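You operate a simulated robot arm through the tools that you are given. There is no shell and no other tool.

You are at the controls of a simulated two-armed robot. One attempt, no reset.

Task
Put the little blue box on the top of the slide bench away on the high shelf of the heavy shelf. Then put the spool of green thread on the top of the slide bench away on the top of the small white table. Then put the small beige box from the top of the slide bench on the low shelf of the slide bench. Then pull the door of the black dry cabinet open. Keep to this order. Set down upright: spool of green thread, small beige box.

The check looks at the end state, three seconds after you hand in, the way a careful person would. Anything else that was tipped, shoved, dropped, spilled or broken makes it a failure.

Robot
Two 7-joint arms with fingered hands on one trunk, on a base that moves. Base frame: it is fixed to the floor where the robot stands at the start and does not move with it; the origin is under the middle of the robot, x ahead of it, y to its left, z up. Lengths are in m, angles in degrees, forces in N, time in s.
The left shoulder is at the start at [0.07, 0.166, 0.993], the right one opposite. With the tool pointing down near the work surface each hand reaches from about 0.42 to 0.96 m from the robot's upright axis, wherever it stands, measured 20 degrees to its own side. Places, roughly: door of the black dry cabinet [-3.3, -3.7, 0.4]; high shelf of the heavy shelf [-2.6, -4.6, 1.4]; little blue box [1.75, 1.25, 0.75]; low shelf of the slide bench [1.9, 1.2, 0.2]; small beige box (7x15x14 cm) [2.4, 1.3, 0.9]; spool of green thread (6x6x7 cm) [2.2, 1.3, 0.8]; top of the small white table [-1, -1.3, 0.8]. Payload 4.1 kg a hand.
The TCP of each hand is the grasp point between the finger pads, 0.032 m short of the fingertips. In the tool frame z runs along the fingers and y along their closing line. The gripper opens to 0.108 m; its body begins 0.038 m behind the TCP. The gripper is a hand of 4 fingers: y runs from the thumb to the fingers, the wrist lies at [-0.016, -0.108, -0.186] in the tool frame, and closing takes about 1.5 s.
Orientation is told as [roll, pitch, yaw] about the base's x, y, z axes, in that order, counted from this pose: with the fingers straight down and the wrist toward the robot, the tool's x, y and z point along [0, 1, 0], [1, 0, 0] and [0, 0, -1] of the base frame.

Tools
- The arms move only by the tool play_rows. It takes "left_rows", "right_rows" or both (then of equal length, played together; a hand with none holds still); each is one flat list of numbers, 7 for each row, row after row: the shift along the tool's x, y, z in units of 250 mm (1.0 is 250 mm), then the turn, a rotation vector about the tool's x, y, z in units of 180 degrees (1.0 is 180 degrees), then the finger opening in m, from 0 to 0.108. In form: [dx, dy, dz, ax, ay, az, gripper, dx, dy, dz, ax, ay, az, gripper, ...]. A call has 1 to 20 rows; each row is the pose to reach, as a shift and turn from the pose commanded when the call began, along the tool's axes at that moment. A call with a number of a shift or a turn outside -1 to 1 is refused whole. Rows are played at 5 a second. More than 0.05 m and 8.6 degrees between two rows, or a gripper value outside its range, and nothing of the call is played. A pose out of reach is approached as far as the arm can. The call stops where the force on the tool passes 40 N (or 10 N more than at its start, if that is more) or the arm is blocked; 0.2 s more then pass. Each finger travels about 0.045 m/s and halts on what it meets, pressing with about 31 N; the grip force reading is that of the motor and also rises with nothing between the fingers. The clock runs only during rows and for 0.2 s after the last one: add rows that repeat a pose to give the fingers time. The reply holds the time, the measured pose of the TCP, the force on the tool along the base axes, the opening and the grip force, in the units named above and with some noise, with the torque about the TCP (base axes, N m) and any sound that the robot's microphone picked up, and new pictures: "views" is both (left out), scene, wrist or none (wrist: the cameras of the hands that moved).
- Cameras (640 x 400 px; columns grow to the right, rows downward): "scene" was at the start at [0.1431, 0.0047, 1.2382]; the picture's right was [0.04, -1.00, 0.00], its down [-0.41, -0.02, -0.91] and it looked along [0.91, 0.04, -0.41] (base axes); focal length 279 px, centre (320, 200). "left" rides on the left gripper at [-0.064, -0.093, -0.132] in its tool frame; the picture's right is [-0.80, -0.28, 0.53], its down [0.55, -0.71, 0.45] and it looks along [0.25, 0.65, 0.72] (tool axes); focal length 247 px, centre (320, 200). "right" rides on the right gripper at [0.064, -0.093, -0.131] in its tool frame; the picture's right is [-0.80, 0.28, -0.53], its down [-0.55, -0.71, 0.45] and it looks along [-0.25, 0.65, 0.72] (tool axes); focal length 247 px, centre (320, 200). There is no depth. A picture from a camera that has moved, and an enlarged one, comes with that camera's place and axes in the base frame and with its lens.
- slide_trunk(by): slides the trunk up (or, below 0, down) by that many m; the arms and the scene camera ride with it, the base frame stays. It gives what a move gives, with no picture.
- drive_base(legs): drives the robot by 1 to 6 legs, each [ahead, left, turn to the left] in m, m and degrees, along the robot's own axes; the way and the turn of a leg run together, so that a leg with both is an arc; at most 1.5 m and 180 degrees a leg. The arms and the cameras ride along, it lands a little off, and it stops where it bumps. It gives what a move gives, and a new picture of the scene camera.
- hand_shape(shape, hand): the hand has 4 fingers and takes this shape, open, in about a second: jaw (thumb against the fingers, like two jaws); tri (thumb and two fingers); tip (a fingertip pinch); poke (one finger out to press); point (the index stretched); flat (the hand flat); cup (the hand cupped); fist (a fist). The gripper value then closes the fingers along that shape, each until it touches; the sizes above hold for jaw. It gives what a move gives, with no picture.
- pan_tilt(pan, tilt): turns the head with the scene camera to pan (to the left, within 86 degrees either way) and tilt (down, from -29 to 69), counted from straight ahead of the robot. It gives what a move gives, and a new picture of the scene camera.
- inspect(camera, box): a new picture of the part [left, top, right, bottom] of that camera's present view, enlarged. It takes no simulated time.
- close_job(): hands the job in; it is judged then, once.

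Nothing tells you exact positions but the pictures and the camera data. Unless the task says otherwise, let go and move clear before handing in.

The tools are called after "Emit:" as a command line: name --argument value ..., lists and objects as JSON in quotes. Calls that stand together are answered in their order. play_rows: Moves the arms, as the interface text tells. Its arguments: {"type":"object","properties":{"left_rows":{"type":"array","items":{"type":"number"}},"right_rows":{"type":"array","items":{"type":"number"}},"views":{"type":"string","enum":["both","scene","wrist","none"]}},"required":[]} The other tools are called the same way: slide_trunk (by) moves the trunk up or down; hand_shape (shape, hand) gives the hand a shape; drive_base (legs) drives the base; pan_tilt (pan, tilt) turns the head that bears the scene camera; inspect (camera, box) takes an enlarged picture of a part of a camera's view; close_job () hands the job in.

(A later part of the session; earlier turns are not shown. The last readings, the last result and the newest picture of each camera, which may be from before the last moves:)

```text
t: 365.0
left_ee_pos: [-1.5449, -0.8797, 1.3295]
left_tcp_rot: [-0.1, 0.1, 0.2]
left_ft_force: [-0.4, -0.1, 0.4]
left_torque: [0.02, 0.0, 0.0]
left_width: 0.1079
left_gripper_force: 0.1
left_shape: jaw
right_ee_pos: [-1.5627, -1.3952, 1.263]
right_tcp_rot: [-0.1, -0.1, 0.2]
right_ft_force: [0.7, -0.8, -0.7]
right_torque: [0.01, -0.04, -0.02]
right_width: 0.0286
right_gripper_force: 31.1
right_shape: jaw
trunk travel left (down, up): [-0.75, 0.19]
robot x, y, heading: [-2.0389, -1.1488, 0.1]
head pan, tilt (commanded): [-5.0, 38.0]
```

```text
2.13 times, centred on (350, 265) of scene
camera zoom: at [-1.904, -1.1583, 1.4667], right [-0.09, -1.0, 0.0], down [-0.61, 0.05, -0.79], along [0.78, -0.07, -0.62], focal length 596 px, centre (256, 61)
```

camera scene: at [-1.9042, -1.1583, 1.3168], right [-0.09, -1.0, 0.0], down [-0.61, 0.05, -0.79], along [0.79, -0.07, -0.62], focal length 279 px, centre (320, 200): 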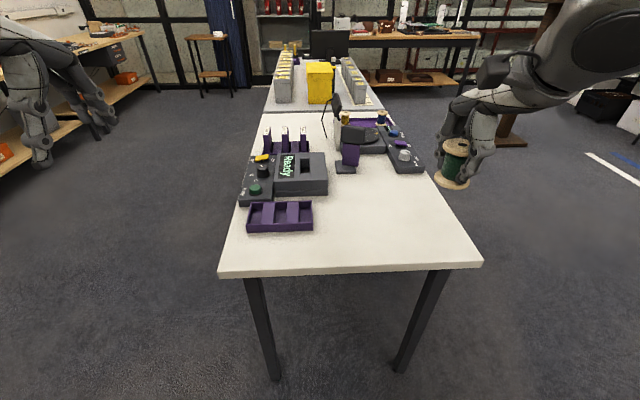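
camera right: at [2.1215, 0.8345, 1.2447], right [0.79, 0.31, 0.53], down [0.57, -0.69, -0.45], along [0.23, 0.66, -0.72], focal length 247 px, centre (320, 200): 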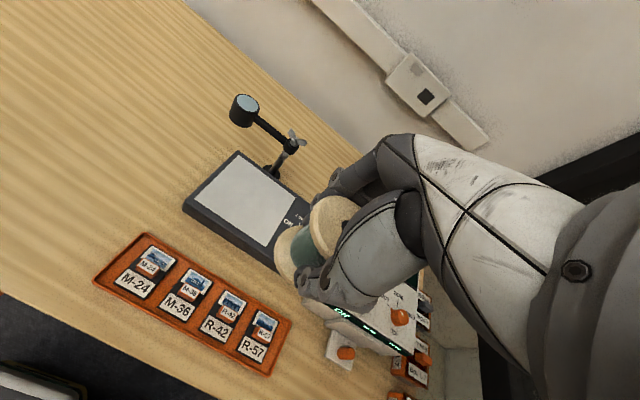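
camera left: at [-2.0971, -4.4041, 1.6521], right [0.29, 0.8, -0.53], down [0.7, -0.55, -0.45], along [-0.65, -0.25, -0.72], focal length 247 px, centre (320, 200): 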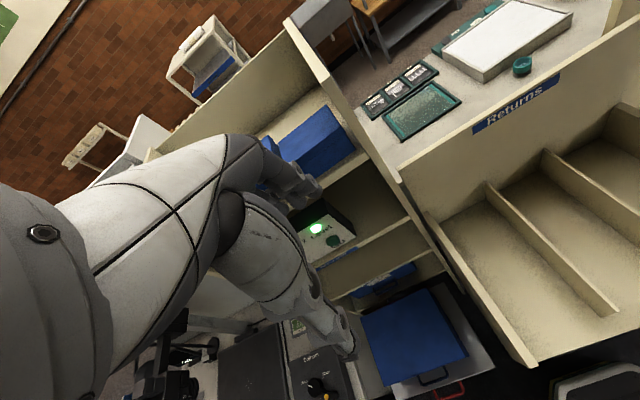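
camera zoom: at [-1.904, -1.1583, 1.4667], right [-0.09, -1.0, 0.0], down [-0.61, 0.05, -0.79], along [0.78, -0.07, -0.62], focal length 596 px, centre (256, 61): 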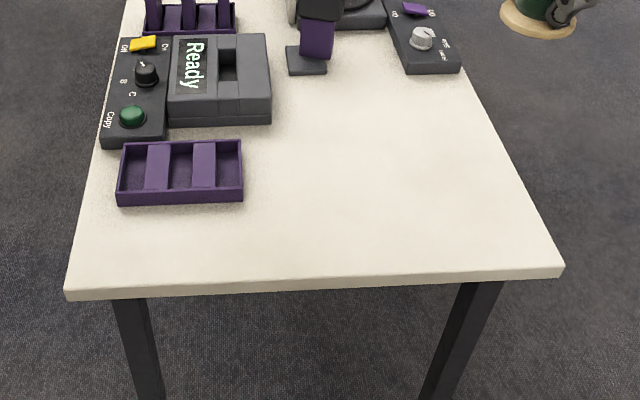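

Table top z≈0.777. Bringing the trunk back down and moving the spool forward over the free spot.

Emit:
slide_trunk --by -0.15

Emit:
play_rows --right_rows '[0, 0.18, 0, 0, 0, 0, 0.01, 0, 0.36, 0, 0, 0, 0, 0.01, 0, 0.54, 0, 0, 0, 0, 0.01, 0, 0.72, 0, 0, 0, 0, 0.01, 0, 0.88, 0, 0, 0, 0, 0.01, 0, 1.0, 0, 0, 0, 0, 0.01, 0, 1.0, 0.18, 0, 0, 0, 0.01, 0, 1.0, 0.36, 0, 0, 0, 0.01, 0, 1.0, 0.54, 0, 0, 0, 0.01, 0, 1.0, 0.72, 0, 0, 0, 0.01, 0, 1.0, 0.9, 0, 0, 0, 0.01, 0, 1.0, 0.98, 0, 0, 0, 0.01]' --views "both"

```text
t: 366.8
left_ee_pos: [-1.543, -0.8796, 1.1799]
left_tcp_rot: [0.0, 0.1, 0.1]
left_ft_force: [0.0, -0.1, -0.3]
left_torque: [0.0, 0.01, -0.02]
left_width: 0.1077
left_gripper_force: 0.0
left_shape: jaw
right_ee_pos: [-1.562, -1.3952, 1.1139]
right_tcp_rot: [0.0, 0.0, 0.2]
right_ft_force: [0.5, 0.1, -0.2]
right_torque: [-0.02, 0.0, -0.02]
right_width: 0.0287
right_gripper_force: 30.7
right_shape: jaw
trunk travel left (down, up): [-0.6, 0.34]
robot x, y, heading: [-2.0416, -1.1522, -0.2]
head pan, tilt (commanded): [-5.0, 38.0]
```

```text
t: 369.4
left_ee_pos: [-1.5439, -0.8808, 1.1799]
left_tcp_rot: [0.1, 0.1, 0.2]
left_ft_force: [-0.2, -0.7, 0.1]
left_torque: [-0.03, 0.0, 0.03]
left_width: 0.1078
left_gripper_force: 0.1
left_shape: jaw
right_ee_pos: [-1.3158, -1.3971, 0.868]
right_tcp_rot: [0.0, 0.1, 0.1]
right_ft_force: [-0.9, 0.6, -1.1]
right_torque: [0.02, -0.01, 0.0]
right_width: 0.0282
right_gripper_force: 30.5
right_shape: jaw
trunk travel left (down, up): [-0.6, 0.34]
robot x, y, heading: [-2.0444, -1.1546, 0.1]
head pan, tilt (commanded): [-5.0, 38.0]
camera scene: at [-1.904, -1.1584, 1.3168], right [-0.09, -1.0, 0.0], down [-0.61, 0.05, -0.79], along [0.78, -0.07, -0.62], focal length 279 px, centre (320, 200)
camera right: at [-1.4089, -1.3318, 0.9988], right [0.29, -0.8, 0.53], down [-0.7, -0.55, -0.45], along [0.65, -0.25, -0.72], focal length 247 px, centre (320, 200)
```

scene: 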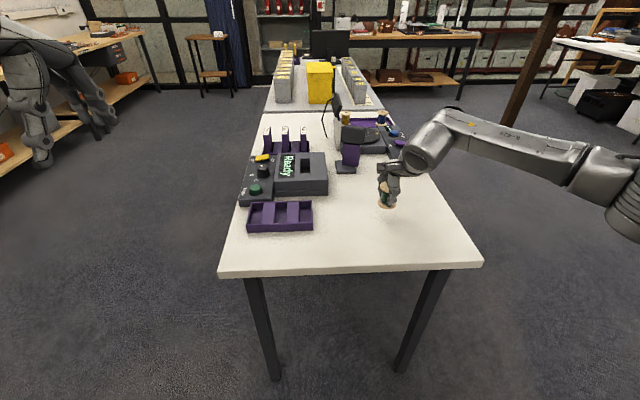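
right: 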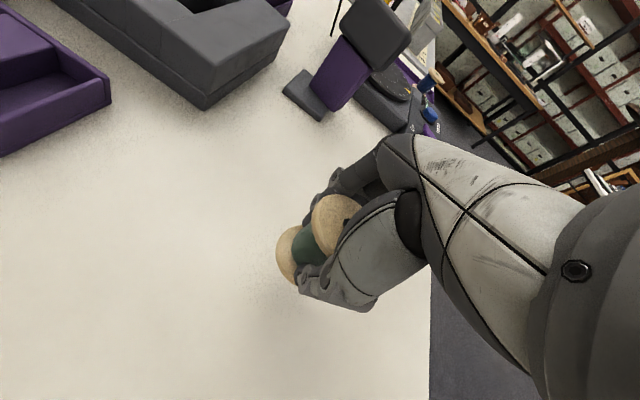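

Over the free spot, clear of everything. Lowering slowly to contact.

Emit:
play_rows --right_rows '[0, 0, 0.06, 0, 0, 0, 0.01, 0, 0, 0.12, 0, 0, 0, 0.01, 0, 0, 0.15, 0, 0, 0, 0.01, 0, 0, 0.164, 0, 0, 0, 0.01, 0, 0, 0.164, 0, 0, 0, 0.01]' --views "none"

Emit:
play_rows --right_rows '[0, 0, 0.006, 0, 0, 0, 0.01, 0, 0, 0.012, 0, 0, 0, 0.01, 0, 0, 0.012, 0, 0, 0, 0.01]' --views "none"

```text
t: 370.6
left_ee_pos: [-1.5447, -0.8807, 1.18]
left_tcp_rot: [0.0, 0.1, 0.1]
left_ft_force: [0.2, -0.1, -0.8]
left_torque: [-0.01, 0.03, -0.02]
left_width: 0.108
left_gripper_force: 0.0
left_shape: jaw
right_ee_pos: [-1.3138, -1.3945, 0.8257]
right_tcp_rot: [0.0, 0.1, 0.1]
right_ft_force: [-0.9, 0.0, -0.8]
right_torque: [0.02, 0.02, -0.05]
right_width: 0.0285
right_gripper_force: 30.7
right_shape: jaw
trunk travel left (down, up): [-0.6, 0.34]
robot x, y, heading: [-2.0416, -1.1526, 0.1]
head pan, tilt (commanded): [-5.0, 38.0]
```

```text
t: 371.4
left_ee_pos: [-1.5445, -0.8805, 1.1804]
left_tcp_rot: [0.0, 0.1, 0.1]
left_ft_force: [0.5, -0.2, -0.6]
left_torque: [0.0, 0.01, 0.0]
left_width: 0.1078
left_gripper_force: 0.0
left_shape: jaw
right_ee_pos: [-1.3126, -1.395, 0.8245]
right_tcp_rot: [0.0, -0.1, 0.3]
right_ft_force: [0.9, 0.3, 1.7]
right_torque: [0.0, -0.07, 0.02]
right_width: 0.0282
right_gripper_force: 31.5
right_shape: jaw
trunk travel left (down, up): [-0.6, 0.34]
robot x, y, heading: [-2.0441, -1.1515, 0.1]
head pan, tilt (commanded): [-5.0, 38.0]
```

Emit:
inspect --camera "scene" --box '[350, 160, 430, 220]'

Emit:
inspect --camera "right" --box '[240, 140, 440, 330]'

```text
6.67 times, centred on (390, 190) of scene
camera zoom: at [-1.9044, -1.1581, 1.3168], right [-0.09, -1.0, 0.0], down [-0.61, 0.05, -0.79], along [0.79, -0.07, -0.62], focal length 1861 px, centre (-147, 267)
```

zoom: 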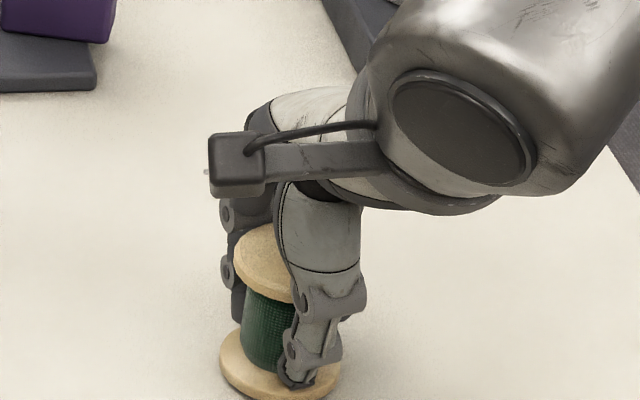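

```text
2.11 times, centred on (340, 235) of right
camera zoom: at [-1.4068, -1.3305, 0.9553], right [0.29, -0.8, 0.53], down [-0.7, -0.55, -0.45], along [0.65, -0.25, -0.72], focal length 520 px, centre (278, 126)
```

zoom: 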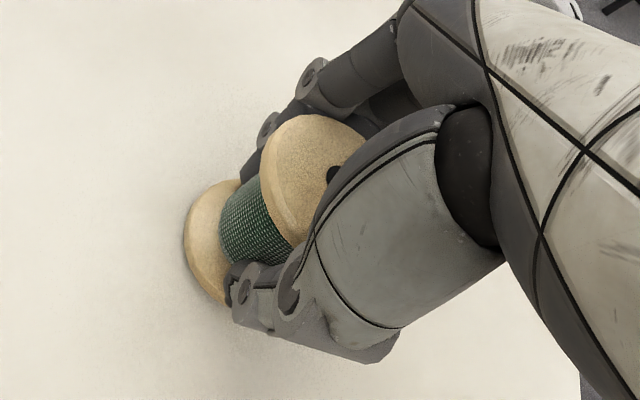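

Emit:
play_rows --right_rows '[0, 0, 0.005, 0, 0, 0, 0.01, 0, 0, 0.01, 0, 0, 0, 0.01, 0, 0, 0.01, 0, 0, 0, 0.01]' --views "none"

```text
t: 372.2
left_ee_pos: [-1.545, -0.8797, 1.1809]
left_tcp_rot: [0.0, 0.0, 0.2]
left_ft_force: [-1.2, -0.1, 0.8]
left_torque: [0.0, 0.03, -0.02]
left_width: 0.1081
left_gripper_force: 0.1
left_shape: jaw
right_ee_pos: [-1.3138, -1.3944, 0.8225]
right_tcp_rot: [0.0, -0.1, 0.1]
right_ft_force: [1.9, -1.2, 11.9]
right_torque: [0.02, -0.33, -0.03]
right_width: 0.0291
right_gripper_force: 31.2
right_shape: jaw
trunk travel left (down, up): [-0.6, 0.34]
robot x, y, heading: [-2.042, -1.152, 0.3]
head pan, tilt (commanded): [-5.0, 38.0]
```

Firm contact (12 N). Easing off 1 mm and opening slowly.

Emit:
play_rows --right_rows '[0, 0, -0.004, 0, 0, 0, 0.01, 0, 0, -0.004, 0, 0, 0, 0.028, 0, 0, -0.004, 0, 0, 0, 0.034, 0, 0, -0.004, 0, 0, 0, 0.042, 0, 0, -0.004, 0, 0, 0, 0.05, 0, 0, -0.004, 0, 0, 0, 0.06, 0, 0, -0.004, 0, 0, 0, 0.072, 0, 0, -0.004, 0, 0, 0, 0.084, 0, 0, -0.004, 0, 0, 0, 0.096, 0, 0, -0.004, 0, 0, 0, 0.108, 0, 0, -0.004, 0, 0, 0, 0.108, 0, 0, -0.004, 0, 0, 0, 0.108]' --views "both"

Emit:
inspect --camera "scene" --box '[350, 160, 430, 220]'

```text
t: 374.8
left_ee_pos: [-1.5443, -0.88, 1.1797]
left_tcp_rot: [0.0, 0.1, 0.1]
left_ft_force: [-0.6, -0.4, -0.2]
left_torque: [-0.01, -0.04, 0.0]
left_width: 0.1077
left_gripper_force: 0.1
left_shape: jaw
right_ee_pos: [-1.3126, -1.3952, 0.8229]
right_tcp_rot: [0.1, 0.0, 0.2]
right_ft_force: [-1.3, -0.1, -0.2]
right_torque: [0.0, -0.03, 0.02]
right_width: 0.1077
right_gripper_force: 0.1
right_shape: jaw
trunk travel left (down, up): [-0.6, 0.34]
robot x, y, heading: [-2.0422, -1.1534, 0.2]
head pan, tilt (commanded): [-5.0, 38.0]
camera scene: at [-1.9042, -1.1583, 1.3168], right [-0.09, -1.0, 0.0], down [-0.61, 0.05, -0.79], along [0.79, -0.07, -0.62], focal length 279 px, centre (320, 200)
camera right: at [-1.407, -1.3301, 0.9529], right [0.29, -0.8, 0.53], down [-0.7, -0.55, -0.45], along [0.65, -0.25, -0.72], focal length 247 px, centre (320, 200)
```

scene: 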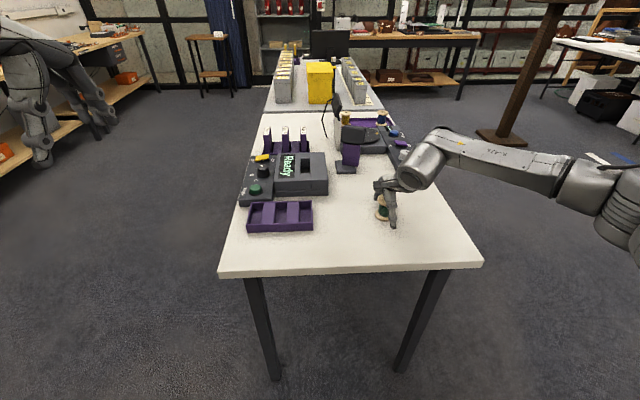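
right: 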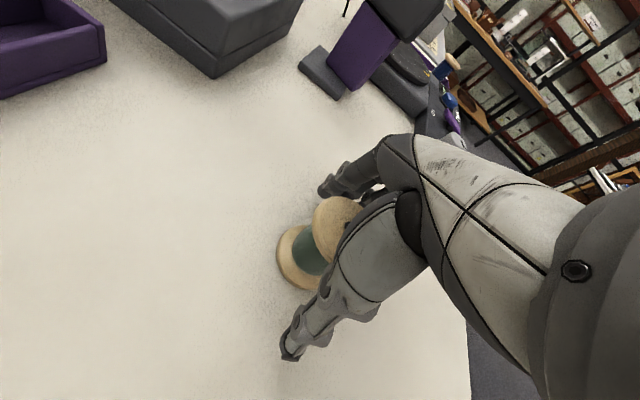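

```text
6.67 times, centred on (390, 190) of scene
camera zoom: at [-1.9042, -1.1583, 1.3168], right [-0.09, -1.0, 0.0], down [-0.61, 0.05, -0.79], along [0.79, -0.07, -0.62], focal length 1861 px, centre (-147, 267)
```

zoom: 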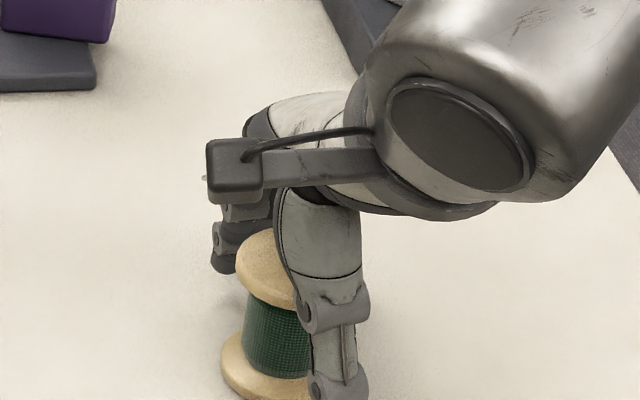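

The spool stands upright and free. Lifting the hand straight up, then back.

Emit:
play_rows --right_rows '[0, 0, -0.06, 0, 0, 0, 0.108, 0, 0, -0.16, 0, 0, 0, 0.108, 0, 0, -0.3, 0, 0, 0, 0.108, 0, 0, -0.46, 0, 0, 0, 0.108, 0, 0, -0.62, 0, 0, 0, 0.108, 0, 0, -0.8, 0, 0, 0, 0.108, 0, 0, -0.98, 0, 0, 0, 0.108, 0, -0.18, -1.0, 0, 0, 0, 0.108, 0, -0.36, -1.0, 0, 0, 0, 0.108, 0, -0.54, -1.0, 0, 0, 0, 0.108, 0, -0.72, -1.0, 0, 0, 0, 0.108, 0, -0.9, -1.0, 0, 0, 0, 0.108, 0, -1.0, -1.0, 0, 0, 0, 0.108]' --views "scene"

Emit:
inspect --camera "scene" --box '[340, 150, 440, 225]'

```text
t: 377.6
left_ee_pos: [-1.546, -0.8808, 1.1801]
left_tcp_rot: [0.0, 0.1, 0.2]
left_ft_force: [-1.0, 0.2, 0.1]
left_torque: [-0.02, 0.03, 0.01]
left_width: 0.1079
left_gripper_force: 0.1
left_shape: jaw
right_ee_pos: [-1.5621, -1.3933, 1.073]
right_tcp_rot: [0.0, 0.0, 0.3]
right_ft_force: [0.2, 0.0, 0.3]
right_torque: [0.02, -0.03, -0.02]
right_width: 0.1078
right_gripper_force: 0.0
right_shape: jaw
trunk travel left (down, up): [-0.6, 0.34]
robot x, y, heading: [-2.0388, -1.1526, 0.4]
head pan, tilt (commanded): [-5.0, 38.0]
camera scene: at [-1.9047, -1.1583, 1.3168], right [-0.09, -1.0, 0.0], down [-0.61, 0.05, -0.79], along [0.79, -0.07, -0.62], focal length 279 px, centre (320, 200)
```

scene: 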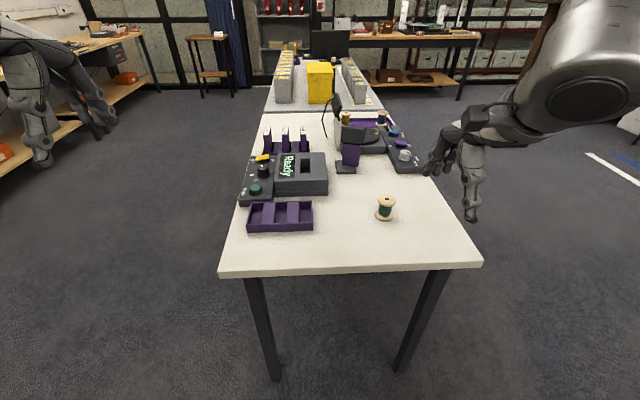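

```text
5.33 times, centred on (390, 188) of scene
camera zoom: at [-1.9047, -1.1583, 1.3168], right [-0.09, -1.0, 0.0], down [-0.61, 0.05, -0.79], along [0.79, -0.07, -0.62], focal length 1489 px, centre (-53, 267)
```

zoom: 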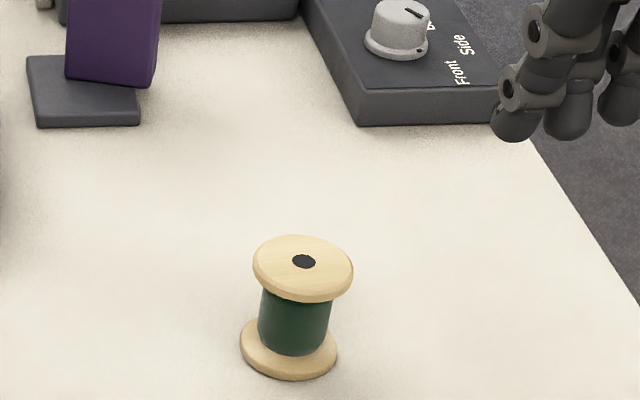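

Spool done: upright on the white table, nothing else disturbed. Next the beige box; heading back to the slide bench.

Emit:
drive_base --legs '[[-0.1, 0, 0], [0, 0.85, 0], [1.5, 0, 0], [1.5, 0, 0], [0.6, 0, 0]]'

Emit:
pan_tilt --pan 40 --tilt 30

```text
t: 400.1
left_ee_pos: [1.985, -0.2171, 1.1787]
left_tcp_rot: [0.0, 0.1, -5.0]
left_ft_force: [-0.6, 0.3, -0.1]
left_torque: [-0.03, 0.02, 0.0]
left_width: 0.1078
left_gripper_force: 0.0
left_shape: jaw
right_ee_pos: [1.9219, -0.7275, 1.073]
right_tcp_rot: [0.0, -0.1, -4.9]
right_ft_force: [-0.3, 0.5, 0.8]
right_torque: [0.0, 0.01, 0.01]
right_width: 0.1075
right_gripper_force: 0.0
right_shape: jaw
trunk travel left (down, up): [-0.6, 0.34]
robot x, y, heading: [1.4649, -0.4436, -4.7]
head pan, tilt (commanded): [-5.0, 38.0]
camera scene: at [1.602, -0.4624, 1.3167], right [-0.17, -0.98, 0.0], down [-0.61, 0.11, -0.79], along [0.78, -0.14, -0.62], focal length 279 px, centre (320, 200)
```

scene: 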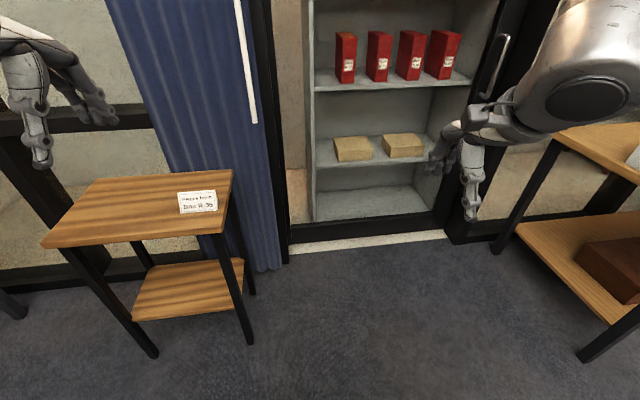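

```text
t: 401.2
left_ee_pos: [1.9853, -0.2174, 1.181]
left_tcp_rot: [0.1, 0.1, -5.0]
left_ft_force: [-0.4, 0.4, 0.9]
left_torque: [-0.01, -0.01, 0.01]
left_width: 0.108
left_gripper_force: 0.0
left_shape: jaw
right_ee_pos: [1.921, -0.7266, 1.0729]
right_tcp_rot: [0.0, 0.0, -4.9]
right_ft_force: [0.0, 0.7, -1.1]
right_torque: [-0.02, -0.01, 0.01]
right_width: 0.1079
right_gripper_force: 0.1
right_shape: jaw
trunk travel left (down, up): [-0.6, 0.34]
robot x, y, heading: [1.4671, -0.4461, -4.9]
head pan, tilt (commanded): [40.0, 30.0]
camera scene: at [1.5909, -0.3956, 1.3291], right [0.57, -0.82, 0.0], down [-0.41, -0.29, -0.87], along [0.71, 0.5, -0.5], focal length 279 px, centre (320, 200)
```

scene: 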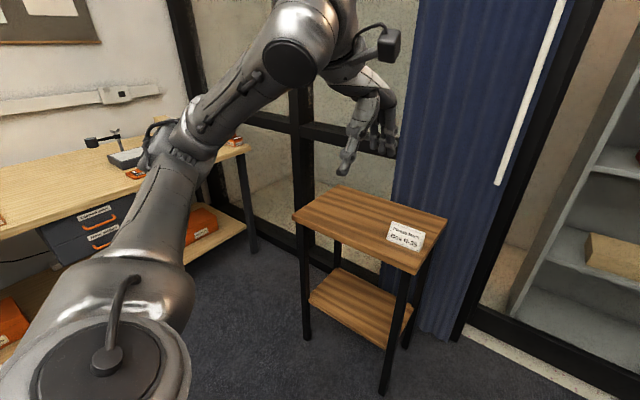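

The stand is where I measured it before. I'll turn to heading ≈100° and move to the bench spot at about (1.97,0.47).

Emit:
drive_base --legs '[[0, 0, 105], [0.76, -0.27, 0], [0.04, -0.36, 0]]'

Emit:
pan_tilt --pan -30 --tilt 35

Emit:
inspect --camera "scene" --box '[280, 90, 520, 240]'

```text
t: 411.7
left_ee_pos: [1.6659, 0.894, 1.1801]
left_tcp_rot: [0.0, 0.1, 96.1]
left_ft_force: [0.9, -0.9, 1.0]
left_torque: [-0.01, -0.01, -0.03]
left_width: 0.1079
left_gripper_force: 0.0
left_shape: jaw
right_ee_pos: [2.1786, 0.93, 1.0729]
right_tcp_rot: [0.0, 0.1, 96.1]
right_ft_force: [0.0, 0.5, 0.2]
right_torque: [0.02, 0.0, 0.02]
right_width: 0.1077
right_gripper_force: 0.0
right_shape: jaw
trunk travel left (down, up): [-0.6, 0.34]
robot x, y, heading: [1.9866, 0.4299, 96.0]
head pan, tilt (commanded): [40.0, 30.0]
camera scene: at [1.9184, 0.5418, 1.3291], right [0.69, 0.72, 0.0], down [0.36, -0.35, -0.87], along [-0.62, 0.6, -0.5], focal length 279 px, centre (320, 200)
```

scene: 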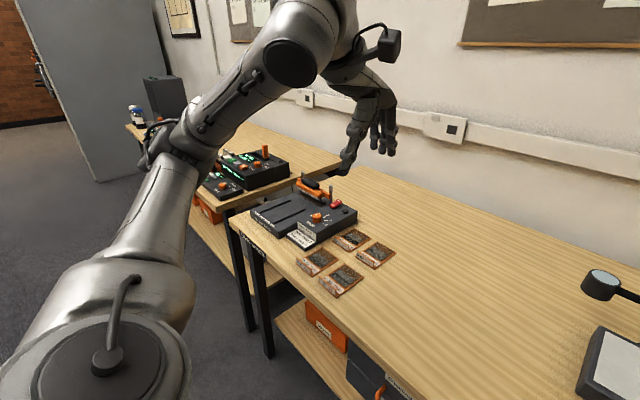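

```text
t: 413.1
left_ee_pos: [1.6648, 0.8943, 1.1796]
left_tcp_rot: [-0.1, 0.1, 96.1]
left_ft_force: [-1.0, 0.0, -0.9]
left_torque: [0.02, 0.03, -0.02]
left_width: 0.1079
left_gripper_force: 0.2
left_shape: jaw
right_ee_pos: [2.176, 0.9296, 1.0726]
right_tcp_rot: [0.0, 0.0, 96.2]
right_ft_force: [-0.6, -0.1, -0.4]
right_torque: [0.01, -0.01, 0.01]
right_width: 0.1076
right_gripper_force: 0.1
right_shape: jaw
trunk travel left (down, up): [-0.6, 0.34]
robot x, y, heading: [1.9882, 0.4273, 96.0]
head pan, tilt (commanded): [-30.0, 35.0]
camera scene: at [2.0188, 0.5596, 1.3213], right [0.91, -0.4, 0.0], down [-0.23, -0.52, -0.82], along [0.33, 0.75, -0.57], focal length 279 px, centre (320, 200)
```

scene: 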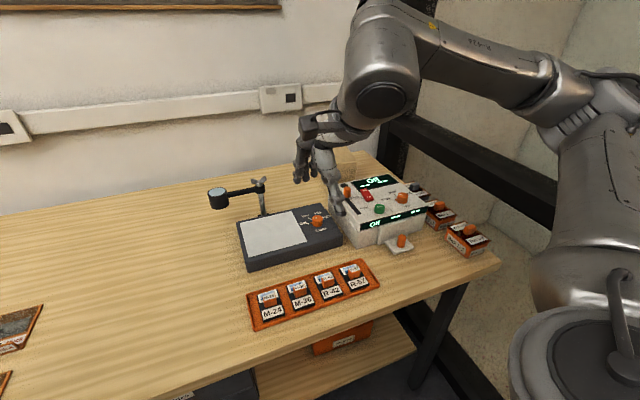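

```text
2.67 times, centred on (400, 165) of scene
camera zoom: at [2.0188, 0.5596, 1.3213], right [0.91, -0.4, 0.0], down [-0.23, -0.52, -0.82], along [0.33, 0.75, -0.57], focal length 744 px, centre (107, 293)
```

zoom: 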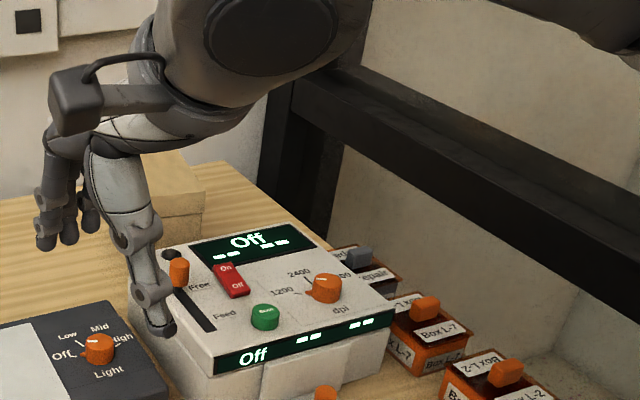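

The right hand hides the beige box from the head camera; I'll look through the right wrist camera.

Emit:
inspect --camera "right" --box '[0, 0, 640, 400]'

Emit:
play_rows --right_rows '[0.1, -0.08, -0.1, 0, 0, 0, 0.108, 0.2, -0.16, -0.2, 0, 0, 0, 0.108, 0.3, -0.2, -0.3, 0, 0, 0, 0.108, 0.4, -0.2, -0.4, 0, 0, 0, 0.108, 0.5, -0.2, -0.5, 0, 0, 0, 0.108]' --views "scene"

Emit:
inspect --camera "scene" --box '[280, 110, 440, 210]'

```text
1.00 times, centred on (320, 200) of right (not enlarged: the box is as wide or as high as the picture)
camera zoom: at [2.1226, 0.8317, 1.2039], right [0.76, 0.37, 0.53], down [0.62, -0.64, -0.45], along [0.18, 0.67, -0.72], focal length 247 px, centre (320, 200)
```

zoom: 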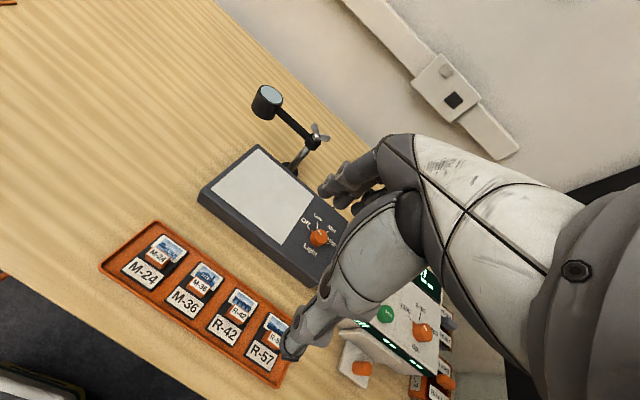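

```text
t: 414.3
left_ee_pos: [1.6659, 0.8938, 1.1787]
left_tcp_rot: [0.0, 0.1, 96.0]
left_ft_force: [0.1, -0.4, -0.6]
left_torque: [0.0, -0.02, -0.02]
left_width: 0.1077
left_gripper_force: 0.2
left_shape: jaw
right_ee_pos: [2.0592, 0.8674, 1.1945]
right_tcp_rot: [-0.1, 0.0, 96.3]
right_ft_force: [-0.7, -1.3, 0.6]
right_torque: [-0.01, -0.04, 0.02]
right_width: 0.1079
right_gripper_force: 0.1
right_shape: jaw
trunk travel left (down, up): [-0.6, 0.34]
robot x, y, heading: [1.9859, 0.4274, 96.1]
head pan, tilt (commanded): [-30.0, 35.0]
camera scene: at [2.0175, 0.5592, 1.3214], right [0.91, -0.4, 0.0], down [-0.23, -0.52, -0.82], along [0.33, 0.75, -0.57], focal length 279 px, centre (320, 200)
```

scene: 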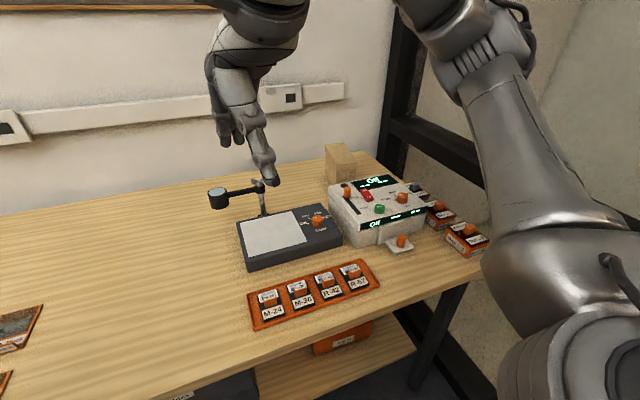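

```text
4.00 times, centred on (360, 160) of scene
camera zoom: at [2.0175, 0.5592, 1.3214], right [0.91, -0.4, 0.0], down [-0.23, -0.52, -0.82], along [0.33, 0.75, -0.57], focal length 1117 px, centre (160, 360)
```

zoom: 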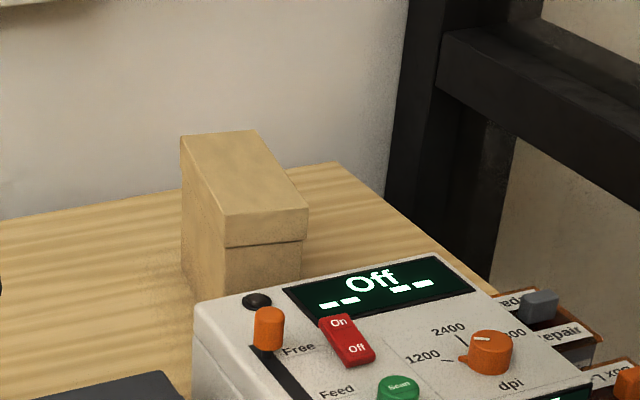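

The beige box's 7 cm side faces me, turned about -11°. I'll raise the trunk for a second view to pin down its height.

Emit:
slide_trunk --by 0.14

Emit:
inspect --camera "scene" --box '[280, 150, 440, 250]'

```text
t: 416.0
left_ee_pos: [1.6651, 0.8935, 1.3194]
left_tcp_rot: [0.0, 0.1, 96.1]
left_ft_force: [1.0, 0.8, 0.1]
left_torque: [-0.01, 0.0, 0.01]
left_width: 0.1079
left_gripper_force: 0.1
left_shape: jaw
right_ee_pos: [2.0593, 0.8686, 1.3364]
right_tcp_rot: [0.0, -0.1, 96.2]
right_ft_force: [-0.3, -1.1, -0.3]
right_torque: [-0.02, 0.02, 0.03]
right_width: 0.1076
right_gripper_force: 0.1
right_shape: jaw
trunk travel left (down, up): [-0.74, 0.2]
robot x, y, heading: [1.99, 0.4283, 96.3]
head pan, tilt (commanded): [-30.0, 35.0]
```

```text
4.00 times, centred on (360, 200) of scene
camera zoom: at [2.0188, 0.5597, 1.4613], right [0.91, -0.4, 0.0], down [-0.23, -0.52, -0.82], along [0.33, 0.75, -0.57], focal length 1117 px, centre (160, 200)
```

zoom: 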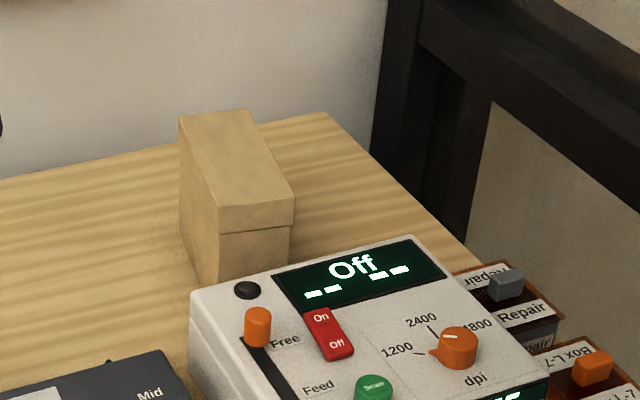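

Box: centre ≈(2.413, 1.292), top z≈0.928, long axis at ~79°, so I must close along ~-11° (left–right). I'll first test, high in free space, whether the right wrist can turn to that orientation (thumb to the right).

Emit:
play_rows --right_rows '[0, 0, 0, 0, 0, -0.045, 0.108, 0, 0, 0, 0, 0, -0.09, 0.108, 0, 0, 0, 0, 0, -0.135, 0.108, 0, 0, 0, 0, 0, -0.18, 0.108, 0, 0, 0, 0, 0, -0.225, 0.108, 0, 0, 0, 0, 0, -0.27, 0.108, 0, 0, 0, 0, 0, -0.315, 0.108, 0, 0, 0, 0, 0, -0.36, 0.108, 0, 0, 0, 0, 0, -0.405, 0.108, 0, 0, 0, 0, 0, -0.405, 0.108]' --views "scene"

```text
t: 418.2
left_ee_pos: [1.6659, 0.8947, 1.3196]
left_tcp_rot: [0.0, 0.0, 96.2]
left_ft_force: [0.8, 0.0, -0.1]
left_torque: [-0.04, 0.0, 0.02]
left_width: 0.1078
left_gripper_force: 0.1
left_shape: jaw
right_ee_pos: [2.0603, 0.8691, 1.3357]
right_tcp_rot: [0.0, 0.0, 169.2]
right_ft_force: [0.1, -0.2, 0.7]
right_torque: [-0.01, -0.02, 0.01]
right_width: 0.1077
right_gripper_force: 0.0
right_shape: jaw
trunk travel left (down, up): [-0.74, 0.2]
robot x, y, heading: [1.9873, 0.4271, 96.4]
head pan, tilt (commanded): [-30.0, 35.0]
camera scene: at [2.0191, 0.5594, 1.4613], right [0.91, -0.4, 0.0], down [-0.23, -0.52, -0.82], along [0.33, 0.75, -0.57], focal length 279 px, centre (320, 200)
```

scene: 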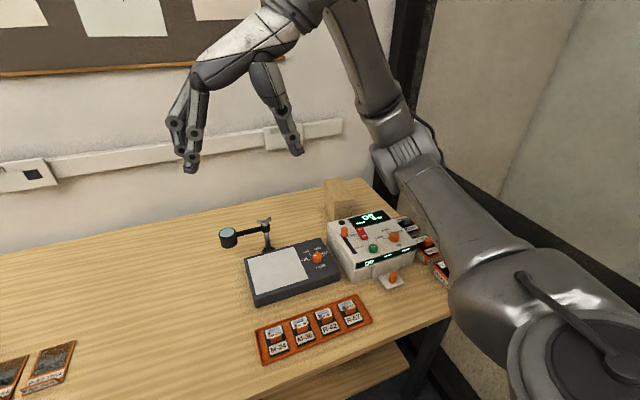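

The wrist reaches that orientation. Now moving the base slightly closer (still >0.35 m from the stand) and adjusting trunk height.

Emit:
drive_base --legs '[[0.078, -0.03, 0]]'

Emit:
slide_trunk --by -0.1

Emit:
inspect --camera "scene" --box '[280, 150, 440, 250]'

```text
t: 419.3
left_ee_pos: [1.6859, 0.9774, 1.3203]
left_tcp_rot: [-0.1, 0.1, 96.1]
left_ft_force: [0.5, 0.6, 0.5]
left_torque: [-0.04, -0.02, 0.03]
left_width: 0.1077
left_gripper_force: 0.2
left_shape: jaw
right_ee_pos: [2.0814, 0.9509, 1.3345]
right_tcp_rot: [0.1, 0.1, 169.1]
right_ft_force: [0.6, -0.7, -0.3]
right_torque: [0.0, -0.03, -0.02]
right_width: 0.1077
right_gripper_force: 0.0
right_shape: jaw
trunk travel left (down, up): [-0.74, 0.2]
robot x, y, heading: [2.0106, 0.5111, 96.2]
head pan, tilt (commanded): [-30.0, 35.0]
camera scene: at [2.0402, 0.6426, 1.4615], right [0.91, -0.41, 0.0], down [-0.23, -0.52, -0.82], along [0.33, 0.75, -0.57], focal length 279 px, centre (320, 200)
```

scene: 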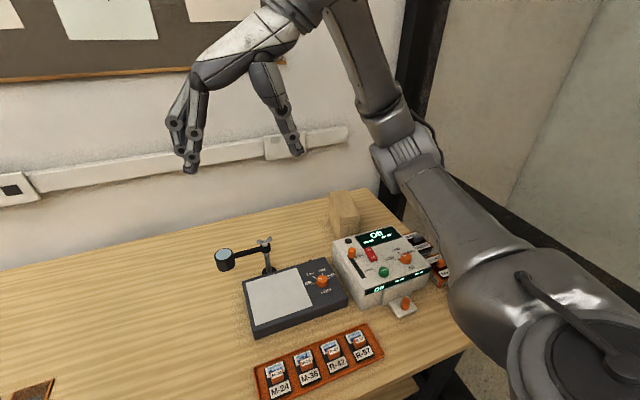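

```text
t: 420.6
left_ee_pos: [1.6886, 0.9775, 1.2195]
left_tcp_rot: [0.0, 0.0, 96.1]
left_ft_force: [0.2, 0.0, -0.3]
left_torque: [0.0, -0.01, 0.02]
left_width: 0.1077
left_gripper_force: 0.1
left_shape: jaw
right_ee_pos: [2.0818, 0.9525, 1.2351]
right_tcp_rot: [0.0, 0.1, 169.1]
right_ft_force: [-0.3, -0.1, -0.5]
right_torque: [0.01, 0.03, 0.03]
right_width: 0.1078
right_gripper_force: 0.1
right_shape: jaw
trunk travel left (down, up): [-0.64, 0.3]
robot x, y, heading: [2.0121, 0.5125, 96.1]
head pan, tilt (commanded): [-30.0, 35.0]
```

```text
4.00 times, centred on (360, 200) of scene
camera zoom: at [2.041, 0.643, 1.3614], right [0.91, -0.41, 0.0], down [-0.23, -0.52, -0.82], along [0.33, 0.75, -0.57], focal length 1117 px, centre (160, 200)
```

zoom: 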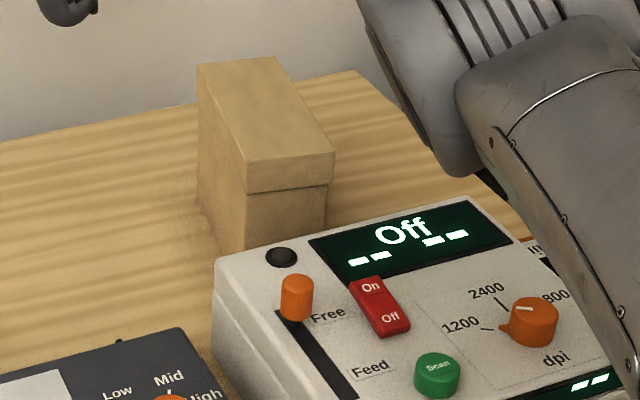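

Consistent fix: centre (2.414,1.293). Moving the right hand toward the box, high up, in two stages.

Emit:
play_rows --right_rows '[-0.13, -0.087, 0, 0, 0, 0, 0.108, -0.26, -0.174, 0, 0, 0, 0, 0.108, -0.39, -0.26, 0, 0, 0, 0, 0.108, -0.52, -0.347, 0, 0, 0, 0, 0.108, -0.66, -0.434, 0, 0, 0, 0, 0.108, -0.8, -0.52, 0, 0, 0, 0, 0.108]' --views "scene"

```text
t: 422.0
left_ee_pos: [1.6874, 0.9781, 1.2201]
left_tcp_rot: [0.0, 0.0, 96.1]
left_ft_force: [-0.6, 0.0, -0.2]
left_torque: [0.01, -0.01, -0.01]
left_width: 0.1077
left_gripper_force: 0.1
left_shape: jaw
right_ee_pos: [2.1325, 0.9357, 1.2404]
right_tcp_rot: [0.0, -0.1, 169.0]
right_ft_force: [0.5, 0.2, 0.2]
right_torque: [-0.01, 0.01, -0.03]
right_width: 0.1077
right_gripper_force: 0.0
right_shape: jaw
right hand out of reach, approached as far as the arm can: row 1, 2, 3, 4, 5, 6
trunk travel left (down, up): [-0.64, 0.3]
robot x, y, heading: [2.0139, 0.5089, 96.1]
head pan, tilt (commanded): [-30.0, 35.0]
camera scene: at [2.041, 0.6432, 1.3613], right [0.91, -0.41, 0.0], down [-0.23, -0.52, -0.82], along [0.33, 0.75, -0.57], focal length 279 px, centre (320, 200)
```

scene: 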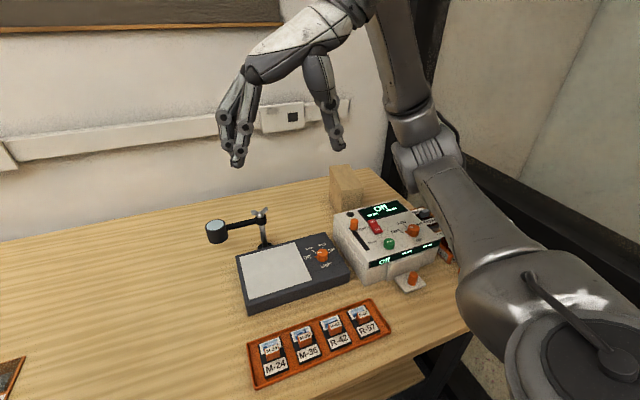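

In that thumb-right orientation the arm can't extend further, so I'll switch plan: use the left hand in the same configuration as for the blue box (thumb left). First I'll see where the right arm's command stands and bring it back.

Emit:
play_rows --right_rows '[0, 0, 0, 0, 0, 0, 0.108]' --views "none"

```text
t: 422.4
left_ee_pos: [1.6876, 0.9775, 1.2205]
left_tcp_rot: [0.0, 0.0, 96.1]
left_ft_force: [-0.3, 0.3, 0.1]
left_torque: [-0.01, 0.03, 0.02]
left_width: 0.1078
left_gripper_force: 0.1
left_shape: jaw
right_ee_pos: [2.1317, 0.9362, 1.2381]
right_tcp_rot: [0.3, 0.0, 168.9]
right_ft_force: [0.0, -0.2, 0.8]
right_torque: [0.0, -0.01, 0.0]
right_width: 0.108
right_gripper_force: 0.1
right_shape: jaw
trunk travel left (down, up): [-0.64, 0.3]
robot x, y, heading: [2.0077, 0.5099, 96.4]
head pan, tilt (commanded): [-30.0, 35.0]
```

Good, the command is at the actual pose. Turning the right hand back to its normal orientation and aside.

Emit:
play_rows --right_rows '[-0.027, -0.035, 0, 0, 0, 0.041, 0.108, -0.054, -0.07, 0, 0, 0, 0.081, 0.108, -0.081, -0.105, 0, 0, 0, 0.122, 0.108, -0.108, -0.14, 0, 0, 0, 0.162, 0.108, -0.135, -0.175, 0, 0, 0, 0.203, 0.108, -0.162, -0.21, 0, 0, 0, 0.243, 0.108, -0.19, -0.245, 0, 0, 0, 0.284, 0.108, -0.217, -0.28, 0, 0, 0, 0.324, 0.108, -0.245, -0.315, 0, 0, 0, 0.365, 0.108, -0.272, -0.354, 0, 0, 0, 0.405, 0.108, -0.272, -0.354, 0, 0, 0, 0.405, 0.108]' --views "scene"

```text
t: 424.8
left_ee_pos: [1.687, 0.9776, 1.22]
left_tcp_rot: [0.0, 0.1, 96.1]
left_ft_force: [0.1, 0.2, 0.7]
left_torque: [0.01, 0.0, 0.03]
left_width: 0.1073
left_gripper_force: 0.1
left_shape: jaw
right_ee_pos: [2.2398, 0.9916, 1.2485]
right_tcp_rot: [0.0, -0.1, 96.1]
right_ft_force: [-0.3, -0.4, 0.8]
right_torque: [0.01, -0.02, 0.05]
right_width: 0.1081
right_gripper_force: 0.0
right_shape: jaw
trunk travel left (down, up): [-0.64, 0.3]
robot x, y, heading: [2.0092, 0.5134, 96.3]
head pan, tilt (commanded): [-30.0, 35.0]
camera scene: at [2.0408, 0.6433, 1.3613], right [0.91, -0.41, 0.0], down [-0.23, -0.52, -0.82], along [0.33, 0.75, -0.57], focal length 279 px, centre (320, 200)
```

scene: 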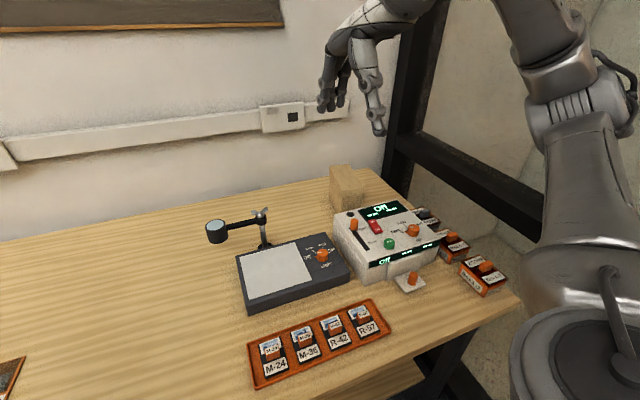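

Right hand is tucked. Now I'll shift slightly and turn to heading ≈28° so that the left arm repeats the blue-box configuration relative to the beige box; trunk up 6 cm for elbow clearance.

Emit:
drive_base --legs '[[0.02, 0.04, 0], [0, 0, -68]]'

Emit:
slide_trunk --by 0.06

Emit:
pan_tilt --pan 40 --tilt 35

```text
t: 428.7
left_ee_pos: [2.2768, 1.0042, 1.2202]
left_tcp_rot: [0.0, 0.0, 28.5]
left_ft_force: [0.0, -0.1, 0.0]
left_torque: [0.0, -0.02, -0.01]
left_width: 0.1078
left_gripper_force: 0.1
left_shape: jaw
right_ee_pos: [2.5005, 0.4985, 1.2483]
right_tcp_rot: [0.0, 0.0, 28.6]
right_ft_force: [-0.3, -0.3, 0.6]
right_torque: [-0.03, -0.02, 0.0]
right_width: 0.1081
right_gripper_force: 0.0
right_shape: jaw
trunk travel left (down, up): [-0.64, 0.3]
robot x, y, heading: [1.9671, 0.5241, 28.1]
head pan, tilt (commanded): [-30.0, 35.0]
camera scene: at [2.1014, 0.5494, 1.3613], right [-0.03, -1.0, 0.0], down [-0.57, 0.01, -0.82], along [0.82, -0.02, -0.57], focal length 279 px, centre (320, 200)
```

scene: 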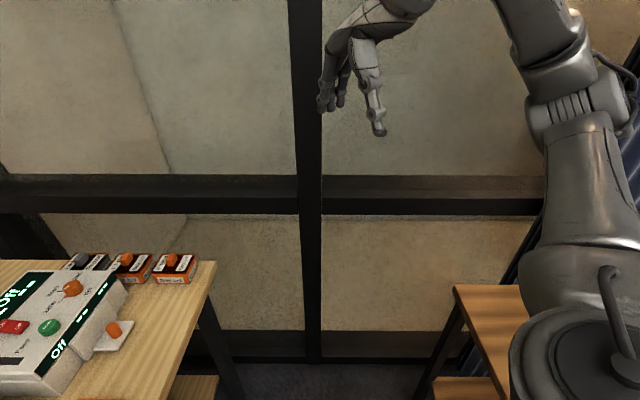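

```text
t: 429.7
left_ee_pos: [2.2759, 1.0018, 1.2791]
left_tcp_rot: [-0.1, 0.1, 28.5]
left_ft_force: [0.7, 0.0, -0.3]
left_torque: [0.01, -0.03, -0.02]
left_width: 0.1078
left_gripper_force: 0.1
left_shape: jaw
right_ee_pos: [2.5013, 0.4974, 1.3072]
right_tcp_rot: [0.0, 0.0, 28.6]
right_ft_force: [0.5, -0.4, 0.0]
right_torque: [0.01, 0.02, 0.0]
right_width: 0.1079
right_gripper_force: 0.0
right_shape: jaw
trunk travel left (down, up): [-0.7, 0.24]
robot x, y, heading: [1.965, 0.5289, 28.5]
head pan, tilt (commanded): [-30.0, 35.0]
```

```text
t: 431.1
left_ee_pos: [2.2761, 1.0023, 1.2799]
left_tcp_rot: [0.1, 0.1, 28.6]
left_ft_force: [0.6, -0.3, 0.4]
left_torque: [-0.01, 0.02, 0.04]
left_width: 0.1079
left_gripper_force: 0.0
left_shape: jaw
right_ee_pos: [2.5006, 0.4967, 1.3091]
right_tcp_rot: [0.0, 0.0, 28.6]
right_ft_force: [-0.2, -0.7, -0.5]
right_torque: [-0.01, -0.03, -0.01]
right_width: 0.1079
right_gripper_force: 0.0
right_shape: jaw
trunk travel left (down, up): [-0.7, 0.24]
robot x, y, heading: [1.9691, 0.5262, 28.5]
head pan, tilt (commanded): [40.0, 35.0]
camera scene: at [2.0456, 0.6335, 1.4213], right [0.93, -0.37, 0.0], down [-0.21, -0.53, -0.82], along [0.3, 0.76, -0.57], focal length 279 px, centre (320, 200)
```

scene: 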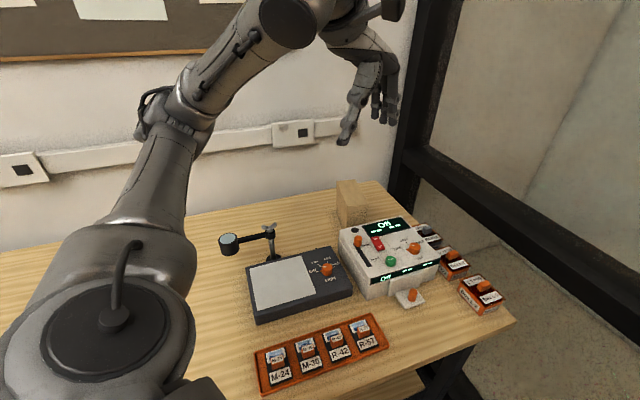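

Configured as planned. Moving the left hand toward the beige box with the turn, high above everything.

Emit:
play_rows --left_rows '[0.05, 0.069, 0, 0, 0, 0.0245, 0.108, 0.1, 0.138, 0, 0, 0, 0.049, 0.108, 0.15, 0.207, 0, 0, 0, 0.0735, 0.108, 0.2, 0.276, 0, 0, 0, 0.098, 0.108, 0.25, 0.345, 0, 0, 0, 0.1225, 0.108, 0.3, 0.414, 0, 0, 0, 0.147, 0.108, 0.35, 0.483, 0, 0, 0, 0.1715, 0.108, 0.4, 0.552, 0, 0, 0, 0.196, 0.108, 0.45, 0.62, 0, 0, 0, 0.22, 0.108, 0.45, 0.62, 0, 0, 0, 0.22, 0.108]' --views "both"

```text
t: 433.3
left_ee_pos: [2.359, 1.1741, 1.2797]
left_tcp_rot: [0.1, 0.0, -11.2]
left_ft_force: [0.1, -0.3, 0.2]
left_torque: [-0.02, -0.03, -0.01]
left_width: 0.1077
left_gripper_force: 0.0
left_shape: jaw
right_ee_pos: [2.5015, 0.4978, 1.3086]
right_tcp_rot: [0.0, -0.1, 28.6]
right_ft_force: [0.0, 0.4, 0.0]
right_torque: [-0.02, -0.01, 0.02]
right_width: 0.1081
right_gripper_force: 0.0
right_shape: jaw
trunk travel left (down, up): [-0.7, 0.24]
robot x, y, heading: [1.9698, 0.5312, 28.4]
head pan, tilt (commanded): [40.0, 35.0]
camera scene: at [2.0452, 0.6333, 1.4214], right [0.93, -0.37, 0.0], down [-0.21, -0.53, -0.82], along [0.3, 0.76, -0.57], focal length 279 px, centre (320, 200)
camera left: at [2.2551, 1.127, 1.4111], right [-0.43, -0.73, -0.53], down [-0.59, 0.68, -0.45], along [0.68, 0.12, -0.72], focal length 247 px, centre (320, 200)
```

scene: 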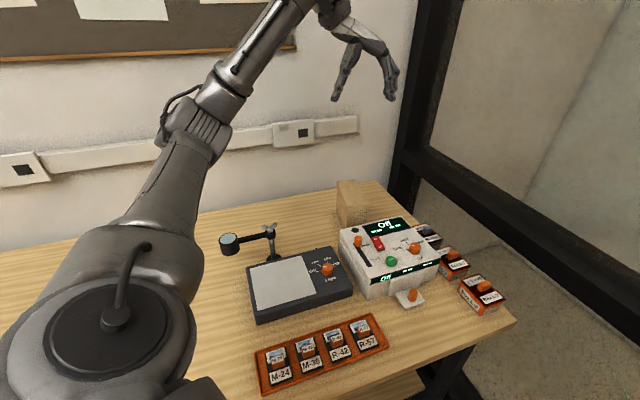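
left: 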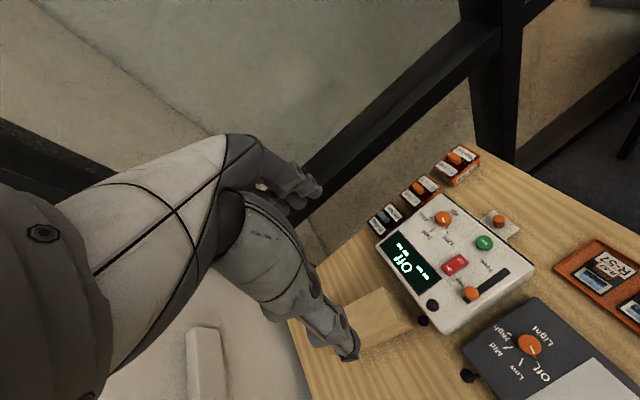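

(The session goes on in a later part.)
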